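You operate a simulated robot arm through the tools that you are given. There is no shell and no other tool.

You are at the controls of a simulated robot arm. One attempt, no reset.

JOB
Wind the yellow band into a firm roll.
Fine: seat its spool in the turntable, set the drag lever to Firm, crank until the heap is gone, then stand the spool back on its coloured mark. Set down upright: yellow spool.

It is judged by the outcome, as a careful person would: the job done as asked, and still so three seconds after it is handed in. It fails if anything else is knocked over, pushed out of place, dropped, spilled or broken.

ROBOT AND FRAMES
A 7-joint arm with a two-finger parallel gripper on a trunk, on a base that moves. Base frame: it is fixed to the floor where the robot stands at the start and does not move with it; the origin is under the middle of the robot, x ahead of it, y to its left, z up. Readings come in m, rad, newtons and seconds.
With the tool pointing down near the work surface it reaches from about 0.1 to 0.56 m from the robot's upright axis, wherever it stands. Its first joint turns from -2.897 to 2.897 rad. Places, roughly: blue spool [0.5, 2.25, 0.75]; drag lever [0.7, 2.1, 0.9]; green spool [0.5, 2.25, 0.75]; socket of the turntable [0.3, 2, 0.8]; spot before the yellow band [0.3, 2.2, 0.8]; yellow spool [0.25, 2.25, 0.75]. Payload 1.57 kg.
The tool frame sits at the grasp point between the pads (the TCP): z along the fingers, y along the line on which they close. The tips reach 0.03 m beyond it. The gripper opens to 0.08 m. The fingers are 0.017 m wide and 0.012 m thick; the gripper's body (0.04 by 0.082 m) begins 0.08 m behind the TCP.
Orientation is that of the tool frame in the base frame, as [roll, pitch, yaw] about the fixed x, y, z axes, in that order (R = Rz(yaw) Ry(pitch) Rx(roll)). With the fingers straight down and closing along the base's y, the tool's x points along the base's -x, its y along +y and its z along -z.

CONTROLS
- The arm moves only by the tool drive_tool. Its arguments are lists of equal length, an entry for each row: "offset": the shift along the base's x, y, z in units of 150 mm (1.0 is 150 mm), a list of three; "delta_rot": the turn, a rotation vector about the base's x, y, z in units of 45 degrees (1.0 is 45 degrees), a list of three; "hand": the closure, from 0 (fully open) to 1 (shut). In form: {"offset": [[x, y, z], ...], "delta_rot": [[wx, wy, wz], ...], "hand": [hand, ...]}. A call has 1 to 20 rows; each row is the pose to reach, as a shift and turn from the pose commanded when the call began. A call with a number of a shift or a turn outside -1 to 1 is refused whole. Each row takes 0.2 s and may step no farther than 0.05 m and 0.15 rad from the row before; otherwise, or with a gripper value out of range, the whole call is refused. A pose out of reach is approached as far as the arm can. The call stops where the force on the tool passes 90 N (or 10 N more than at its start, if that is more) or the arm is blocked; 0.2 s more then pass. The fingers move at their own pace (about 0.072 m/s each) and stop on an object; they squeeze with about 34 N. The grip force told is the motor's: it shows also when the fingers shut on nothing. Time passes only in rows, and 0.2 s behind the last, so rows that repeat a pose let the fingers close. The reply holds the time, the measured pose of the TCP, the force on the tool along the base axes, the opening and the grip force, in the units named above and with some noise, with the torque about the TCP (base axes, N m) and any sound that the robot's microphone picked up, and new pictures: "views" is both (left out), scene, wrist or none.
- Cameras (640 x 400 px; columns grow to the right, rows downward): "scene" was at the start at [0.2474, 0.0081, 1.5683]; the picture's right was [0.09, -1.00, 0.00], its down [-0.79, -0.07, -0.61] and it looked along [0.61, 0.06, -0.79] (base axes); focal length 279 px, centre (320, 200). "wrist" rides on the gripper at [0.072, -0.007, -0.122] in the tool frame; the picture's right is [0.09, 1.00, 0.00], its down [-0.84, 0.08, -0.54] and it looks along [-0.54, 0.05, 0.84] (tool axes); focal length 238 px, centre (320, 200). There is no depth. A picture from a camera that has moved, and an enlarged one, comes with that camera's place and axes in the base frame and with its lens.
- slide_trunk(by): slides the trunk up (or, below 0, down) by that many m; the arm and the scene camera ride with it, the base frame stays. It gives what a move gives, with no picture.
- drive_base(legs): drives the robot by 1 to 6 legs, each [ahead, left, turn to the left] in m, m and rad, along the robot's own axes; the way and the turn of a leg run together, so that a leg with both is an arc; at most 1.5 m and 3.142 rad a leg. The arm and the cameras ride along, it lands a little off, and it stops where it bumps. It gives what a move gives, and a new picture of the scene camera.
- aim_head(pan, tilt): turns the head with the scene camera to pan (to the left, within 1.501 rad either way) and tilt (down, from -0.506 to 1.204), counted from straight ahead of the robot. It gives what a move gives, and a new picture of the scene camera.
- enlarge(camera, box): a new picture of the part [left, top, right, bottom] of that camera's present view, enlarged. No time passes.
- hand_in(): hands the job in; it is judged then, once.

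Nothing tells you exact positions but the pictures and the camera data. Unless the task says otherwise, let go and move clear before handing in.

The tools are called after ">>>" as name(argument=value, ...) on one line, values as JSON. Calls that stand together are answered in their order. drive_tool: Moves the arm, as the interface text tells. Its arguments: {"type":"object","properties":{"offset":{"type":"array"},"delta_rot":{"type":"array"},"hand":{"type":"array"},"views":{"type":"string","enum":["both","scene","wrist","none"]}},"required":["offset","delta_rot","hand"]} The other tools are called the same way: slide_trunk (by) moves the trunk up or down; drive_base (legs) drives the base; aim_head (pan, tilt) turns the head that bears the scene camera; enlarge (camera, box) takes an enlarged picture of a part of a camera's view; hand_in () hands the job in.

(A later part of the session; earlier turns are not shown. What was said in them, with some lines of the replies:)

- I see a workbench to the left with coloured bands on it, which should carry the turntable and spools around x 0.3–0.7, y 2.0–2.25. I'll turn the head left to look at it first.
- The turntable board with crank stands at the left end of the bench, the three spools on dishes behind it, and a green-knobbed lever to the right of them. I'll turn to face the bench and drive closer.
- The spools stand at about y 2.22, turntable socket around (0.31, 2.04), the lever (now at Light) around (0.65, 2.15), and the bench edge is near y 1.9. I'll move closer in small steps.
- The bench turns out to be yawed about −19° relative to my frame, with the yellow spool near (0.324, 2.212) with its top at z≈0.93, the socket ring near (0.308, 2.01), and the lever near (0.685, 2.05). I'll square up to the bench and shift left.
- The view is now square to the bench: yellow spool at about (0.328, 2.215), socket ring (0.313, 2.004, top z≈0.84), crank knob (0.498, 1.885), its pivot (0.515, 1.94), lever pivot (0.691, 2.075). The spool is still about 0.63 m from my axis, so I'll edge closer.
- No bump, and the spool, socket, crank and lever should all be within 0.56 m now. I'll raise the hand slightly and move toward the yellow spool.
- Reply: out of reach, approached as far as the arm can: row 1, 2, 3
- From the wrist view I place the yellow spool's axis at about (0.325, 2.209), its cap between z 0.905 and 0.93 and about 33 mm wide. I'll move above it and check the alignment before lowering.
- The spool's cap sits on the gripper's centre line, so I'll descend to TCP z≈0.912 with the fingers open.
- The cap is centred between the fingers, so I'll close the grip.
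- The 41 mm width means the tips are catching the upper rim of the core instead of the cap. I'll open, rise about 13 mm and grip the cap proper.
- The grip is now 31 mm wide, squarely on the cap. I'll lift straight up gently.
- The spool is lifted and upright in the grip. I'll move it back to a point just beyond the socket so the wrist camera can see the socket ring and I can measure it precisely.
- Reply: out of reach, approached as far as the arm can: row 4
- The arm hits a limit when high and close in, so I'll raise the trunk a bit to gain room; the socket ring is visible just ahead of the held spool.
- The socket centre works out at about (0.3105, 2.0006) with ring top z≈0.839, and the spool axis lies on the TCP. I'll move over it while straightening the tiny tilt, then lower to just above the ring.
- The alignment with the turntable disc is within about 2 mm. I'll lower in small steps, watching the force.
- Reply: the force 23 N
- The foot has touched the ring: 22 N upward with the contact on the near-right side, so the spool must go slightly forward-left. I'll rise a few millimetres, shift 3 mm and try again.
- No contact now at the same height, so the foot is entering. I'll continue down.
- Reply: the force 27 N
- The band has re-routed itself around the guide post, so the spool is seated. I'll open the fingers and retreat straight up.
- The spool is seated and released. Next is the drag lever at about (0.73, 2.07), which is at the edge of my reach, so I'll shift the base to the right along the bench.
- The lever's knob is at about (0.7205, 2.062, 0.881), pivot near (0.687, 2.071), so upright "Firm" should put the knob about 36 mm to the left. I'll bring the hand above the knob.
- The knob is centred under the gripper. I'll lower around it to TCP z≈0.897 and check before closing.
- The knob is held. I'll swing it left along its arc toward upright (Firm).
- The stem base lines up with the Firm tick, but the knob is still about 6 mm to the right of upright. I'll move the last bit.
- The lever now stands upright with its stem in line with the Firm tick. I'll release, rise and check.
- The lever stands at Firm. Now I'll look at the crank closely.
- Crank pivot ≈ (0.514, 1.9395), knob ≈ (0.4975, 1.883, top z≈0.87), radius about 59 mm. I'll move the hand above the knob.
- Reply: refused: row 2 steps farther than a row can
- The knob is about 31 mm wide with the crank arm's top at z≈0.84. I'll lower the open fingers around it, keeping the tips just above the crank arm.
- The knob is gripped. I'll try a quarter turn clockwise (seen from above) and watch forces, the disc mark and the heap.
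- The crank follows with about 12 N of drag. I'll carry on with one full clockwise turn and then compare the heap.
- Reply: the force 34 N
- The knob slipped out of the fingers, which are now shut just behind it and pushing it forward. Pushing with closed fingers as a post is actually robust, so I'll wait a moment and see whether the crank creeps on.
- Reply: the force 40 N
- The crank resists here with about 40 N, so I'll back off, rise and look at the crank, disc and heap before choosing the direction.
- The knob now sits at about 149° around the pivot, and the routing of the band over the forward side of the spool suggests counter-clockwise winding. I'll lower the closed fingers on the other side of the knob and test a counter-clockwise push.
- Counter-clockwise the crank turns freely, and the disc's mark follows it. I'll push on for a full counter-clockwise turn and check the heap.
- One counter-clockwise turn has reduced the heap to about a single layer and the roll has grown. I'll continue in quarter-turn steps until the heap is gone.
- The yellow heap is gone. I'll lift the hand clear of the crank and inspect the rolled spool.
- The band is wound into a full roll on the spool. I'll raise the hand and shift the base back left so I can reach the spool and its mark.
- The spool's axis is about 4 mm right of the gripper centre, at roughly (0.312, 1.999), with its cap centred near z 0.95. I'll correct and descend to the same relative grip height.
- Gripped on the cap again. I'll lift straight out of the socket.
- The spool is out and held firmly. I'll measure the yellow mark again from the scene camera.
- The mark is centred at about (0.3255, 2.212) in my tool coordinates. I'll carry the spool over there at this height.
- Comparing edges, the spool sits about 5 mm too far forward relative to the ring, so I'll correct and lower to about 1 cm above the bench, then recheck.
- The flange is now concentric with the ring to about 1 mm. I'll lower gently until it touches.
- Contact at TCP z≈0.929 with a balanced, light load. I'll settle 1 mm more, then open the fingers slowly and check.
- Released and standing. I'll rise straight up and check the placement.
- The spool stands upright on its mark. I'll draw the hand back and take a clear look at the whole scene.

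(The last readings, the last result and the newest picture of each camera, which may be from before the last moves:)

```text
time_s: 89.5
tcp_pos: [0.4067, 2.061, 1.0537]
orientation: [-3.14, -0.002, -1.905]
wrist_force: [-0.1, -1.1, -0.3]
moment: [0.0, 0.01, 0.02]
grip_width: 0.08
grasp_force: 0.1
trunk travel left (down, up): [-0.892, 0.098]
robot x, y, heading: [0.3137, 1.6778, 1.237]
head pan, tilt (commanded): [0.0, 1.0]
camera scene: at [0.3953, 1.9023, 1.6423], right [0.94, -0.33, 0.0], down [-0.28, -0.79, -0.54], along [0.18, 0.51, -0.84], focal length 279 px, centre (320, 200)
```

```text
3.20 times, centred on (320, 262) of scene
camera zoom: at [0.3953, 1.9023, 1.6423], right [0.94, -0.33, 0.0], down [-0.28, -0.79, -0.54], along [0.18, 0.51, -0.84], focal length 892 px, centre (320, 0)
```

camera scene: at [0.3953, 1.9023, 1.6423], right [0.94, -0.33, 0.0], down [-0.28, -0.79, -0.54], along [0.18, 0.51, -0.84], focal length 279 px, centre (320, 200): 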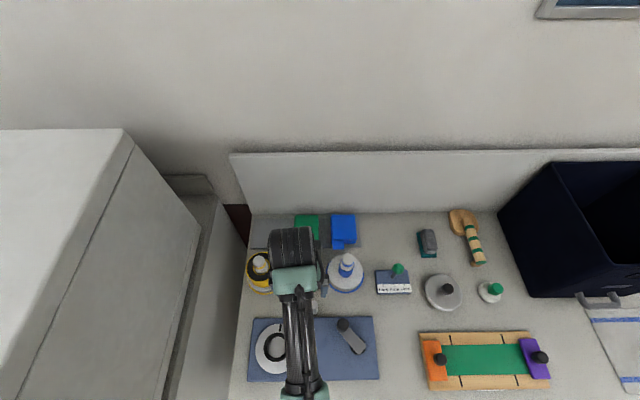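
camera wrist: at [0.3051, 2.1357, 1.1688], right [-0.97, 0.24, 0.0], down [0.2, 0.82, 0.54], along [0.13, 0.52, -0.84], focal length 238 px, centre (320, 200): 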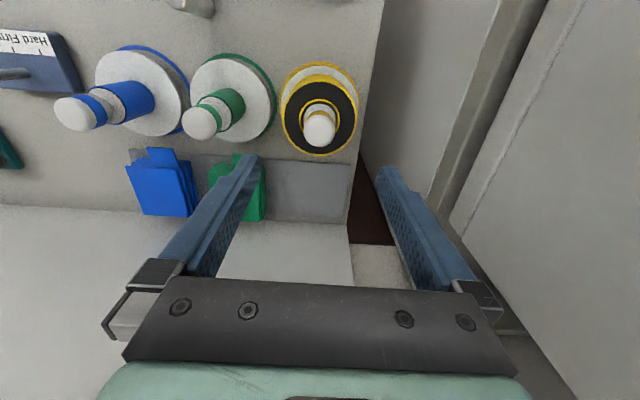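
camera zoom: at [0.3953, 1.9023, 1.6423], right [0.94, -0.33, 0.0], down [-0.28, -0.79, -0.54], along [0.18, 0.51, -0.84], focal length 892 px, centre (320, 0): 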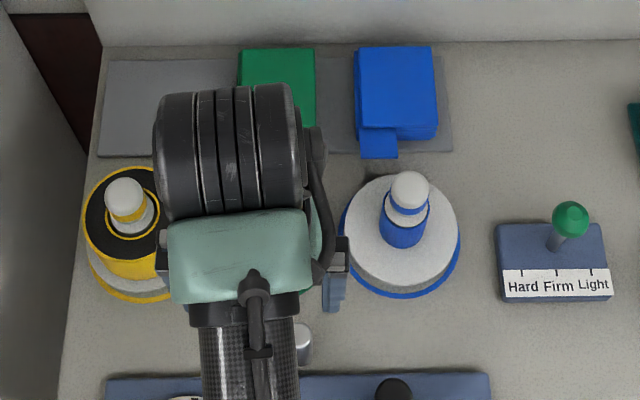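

I'll back the base away from the bench for an unobstructed final check.

>>> drive_base(legs=[[-0.35, 0, 0]])

>>> aim_head(pan=0.0, tilt=0.75)

>>> enlarge(camera="scene", box=[200, 200, 440, 350])

```text
time_s: 91.8
tcp_pos: [0.2921, 1.7298, 1.0525]
orientation: [-3.138, -0.001, -1.904]
wrist_force: [0.3, -0.2, 0.1]
moment: [0.02, 0.03, 0.0]
grip_width: 0.0803
grasp_force: 0.2
trunk travel left (down, up): [-0.892, 0.098]
robot x, y, heading: [0.2012, 1.3425, 1.237]
head pan, tilt (commanded): [0.0, 1.0]
camera scene: at [0.2799, 1.571, 1.6421], right [0.94, -0.33, 0.0], down [-0.28, -0.8, -0.54], along [0.18, 0.51, -0.84], focal length 279 px, centre (320, 200)
```

scene: 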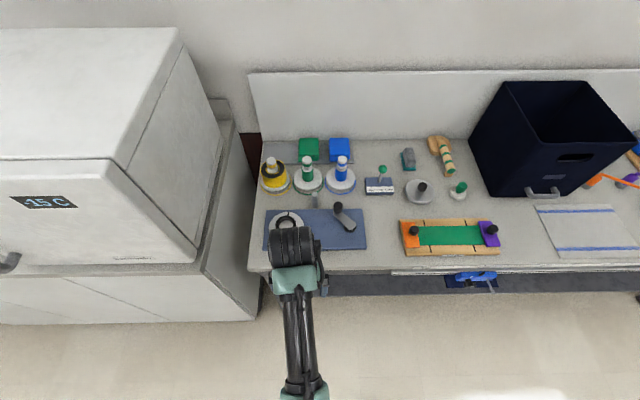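

```text
time_s: 92.6
tcp_pos: [0.2905, 1.7298, 1.053]
orientation: [-3.139, -0.002, -1.907]
wrist_force: [-0.2, 0.1, -0.1]
moment: [-0.01, -0.02, -0.03]
grip_width: 0.08
grasp_force: 0.0
trunk travel left (down, up): [-0.892, 0.098]
robot x, y, heading: [0.1979, 1.341, 1.236]
head pan, tilt (commanded): [0.0, 0.75]
camera scene: at [0.2841, 1.583, 1.6612], right [0.94, -0.33, 0.0], down [-0.22, -0.64, -0.73], along [0.24, 0.69, -0.68], focal length 279 px, centre (320, 200)
```

scene: 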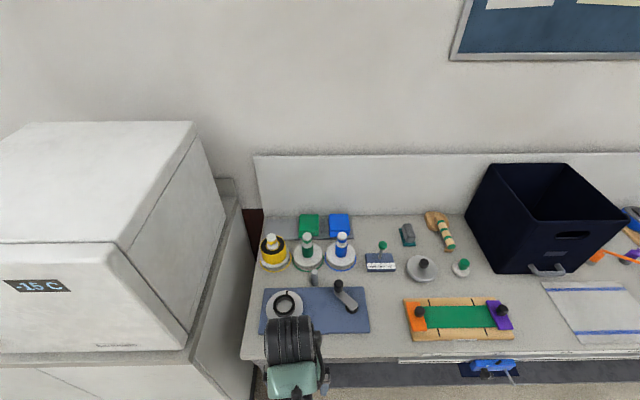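

```text
2.67 times, centred on (320, 275) of scene
camera zoom: at [0.2841, 1.583, 1.6612], right [0.94, -0.33, 0.0], down [-0.22, -0.64, -0.73], along [0.24, 0.69, -0.68], focal length 743 px, centre (320, 0)
```

zoom: 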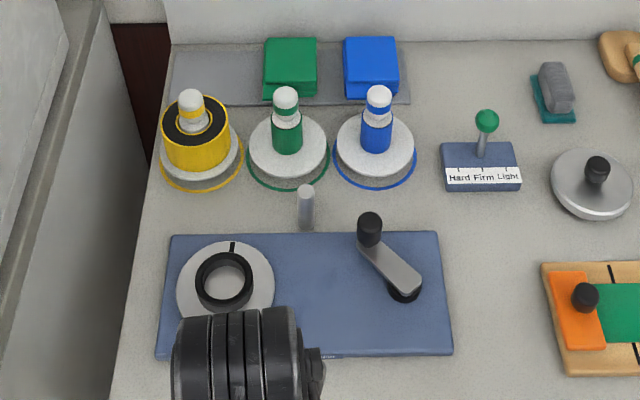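

>>> enlarge(camera="scene", box=[250, 220, 370, 295])

```text
5.33 times, centred on (310, 258) of scene
camera zoom: at [0.2841, 1.583, 1.6612], right [0.94, -0.33, 0.0], down [-0.22, -0.64, -0.73], along [0.24, 0.69, -0.68], focal length 1486 px, centre (373, -107)
```

zoom: 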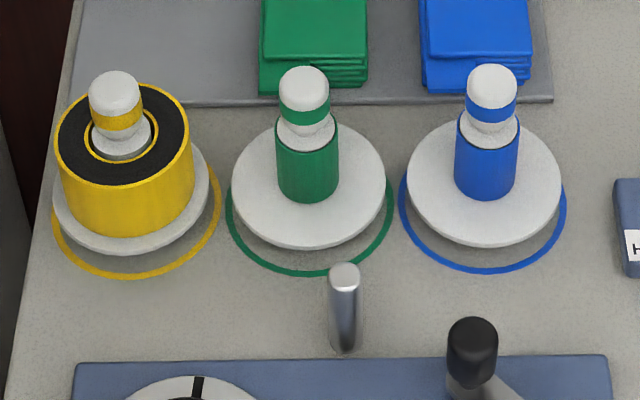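

The yellow spool stands upright on its ring with the full roll, the heap is gone, the lever stands at Firm, and nothing else has been disturbed. The hand is open and clear, so I'll hand the job in.

>>> hand_in()

```text
The job is handed in.
```

The yellow band is wound into a roll at the Firm drag setting, and the job is handed in. I don't have the judge's verdict yet.

- **Spool:** it stands upright on its yellow mark, within about 2–3 mm of centre going by the camera pictures.
- **Drag lever:** I set it to Firm before any cranking, and it still stood there in the last picture.
- **Winding:** I first turned the crank about 100° clockwise, and that wound nothing. It winds counter-clockwise, and I turned it that way until the heap was gone.
- **Slip at the crank:** the crank knob slipped out of the fingers once during the clockwise try. After that I pushed the crank round with the fingers closed.
- **Other items:** the green and blue spools and the rest of the bench looked undisturbed in the last picture. The hand was open and clear when I handed in.
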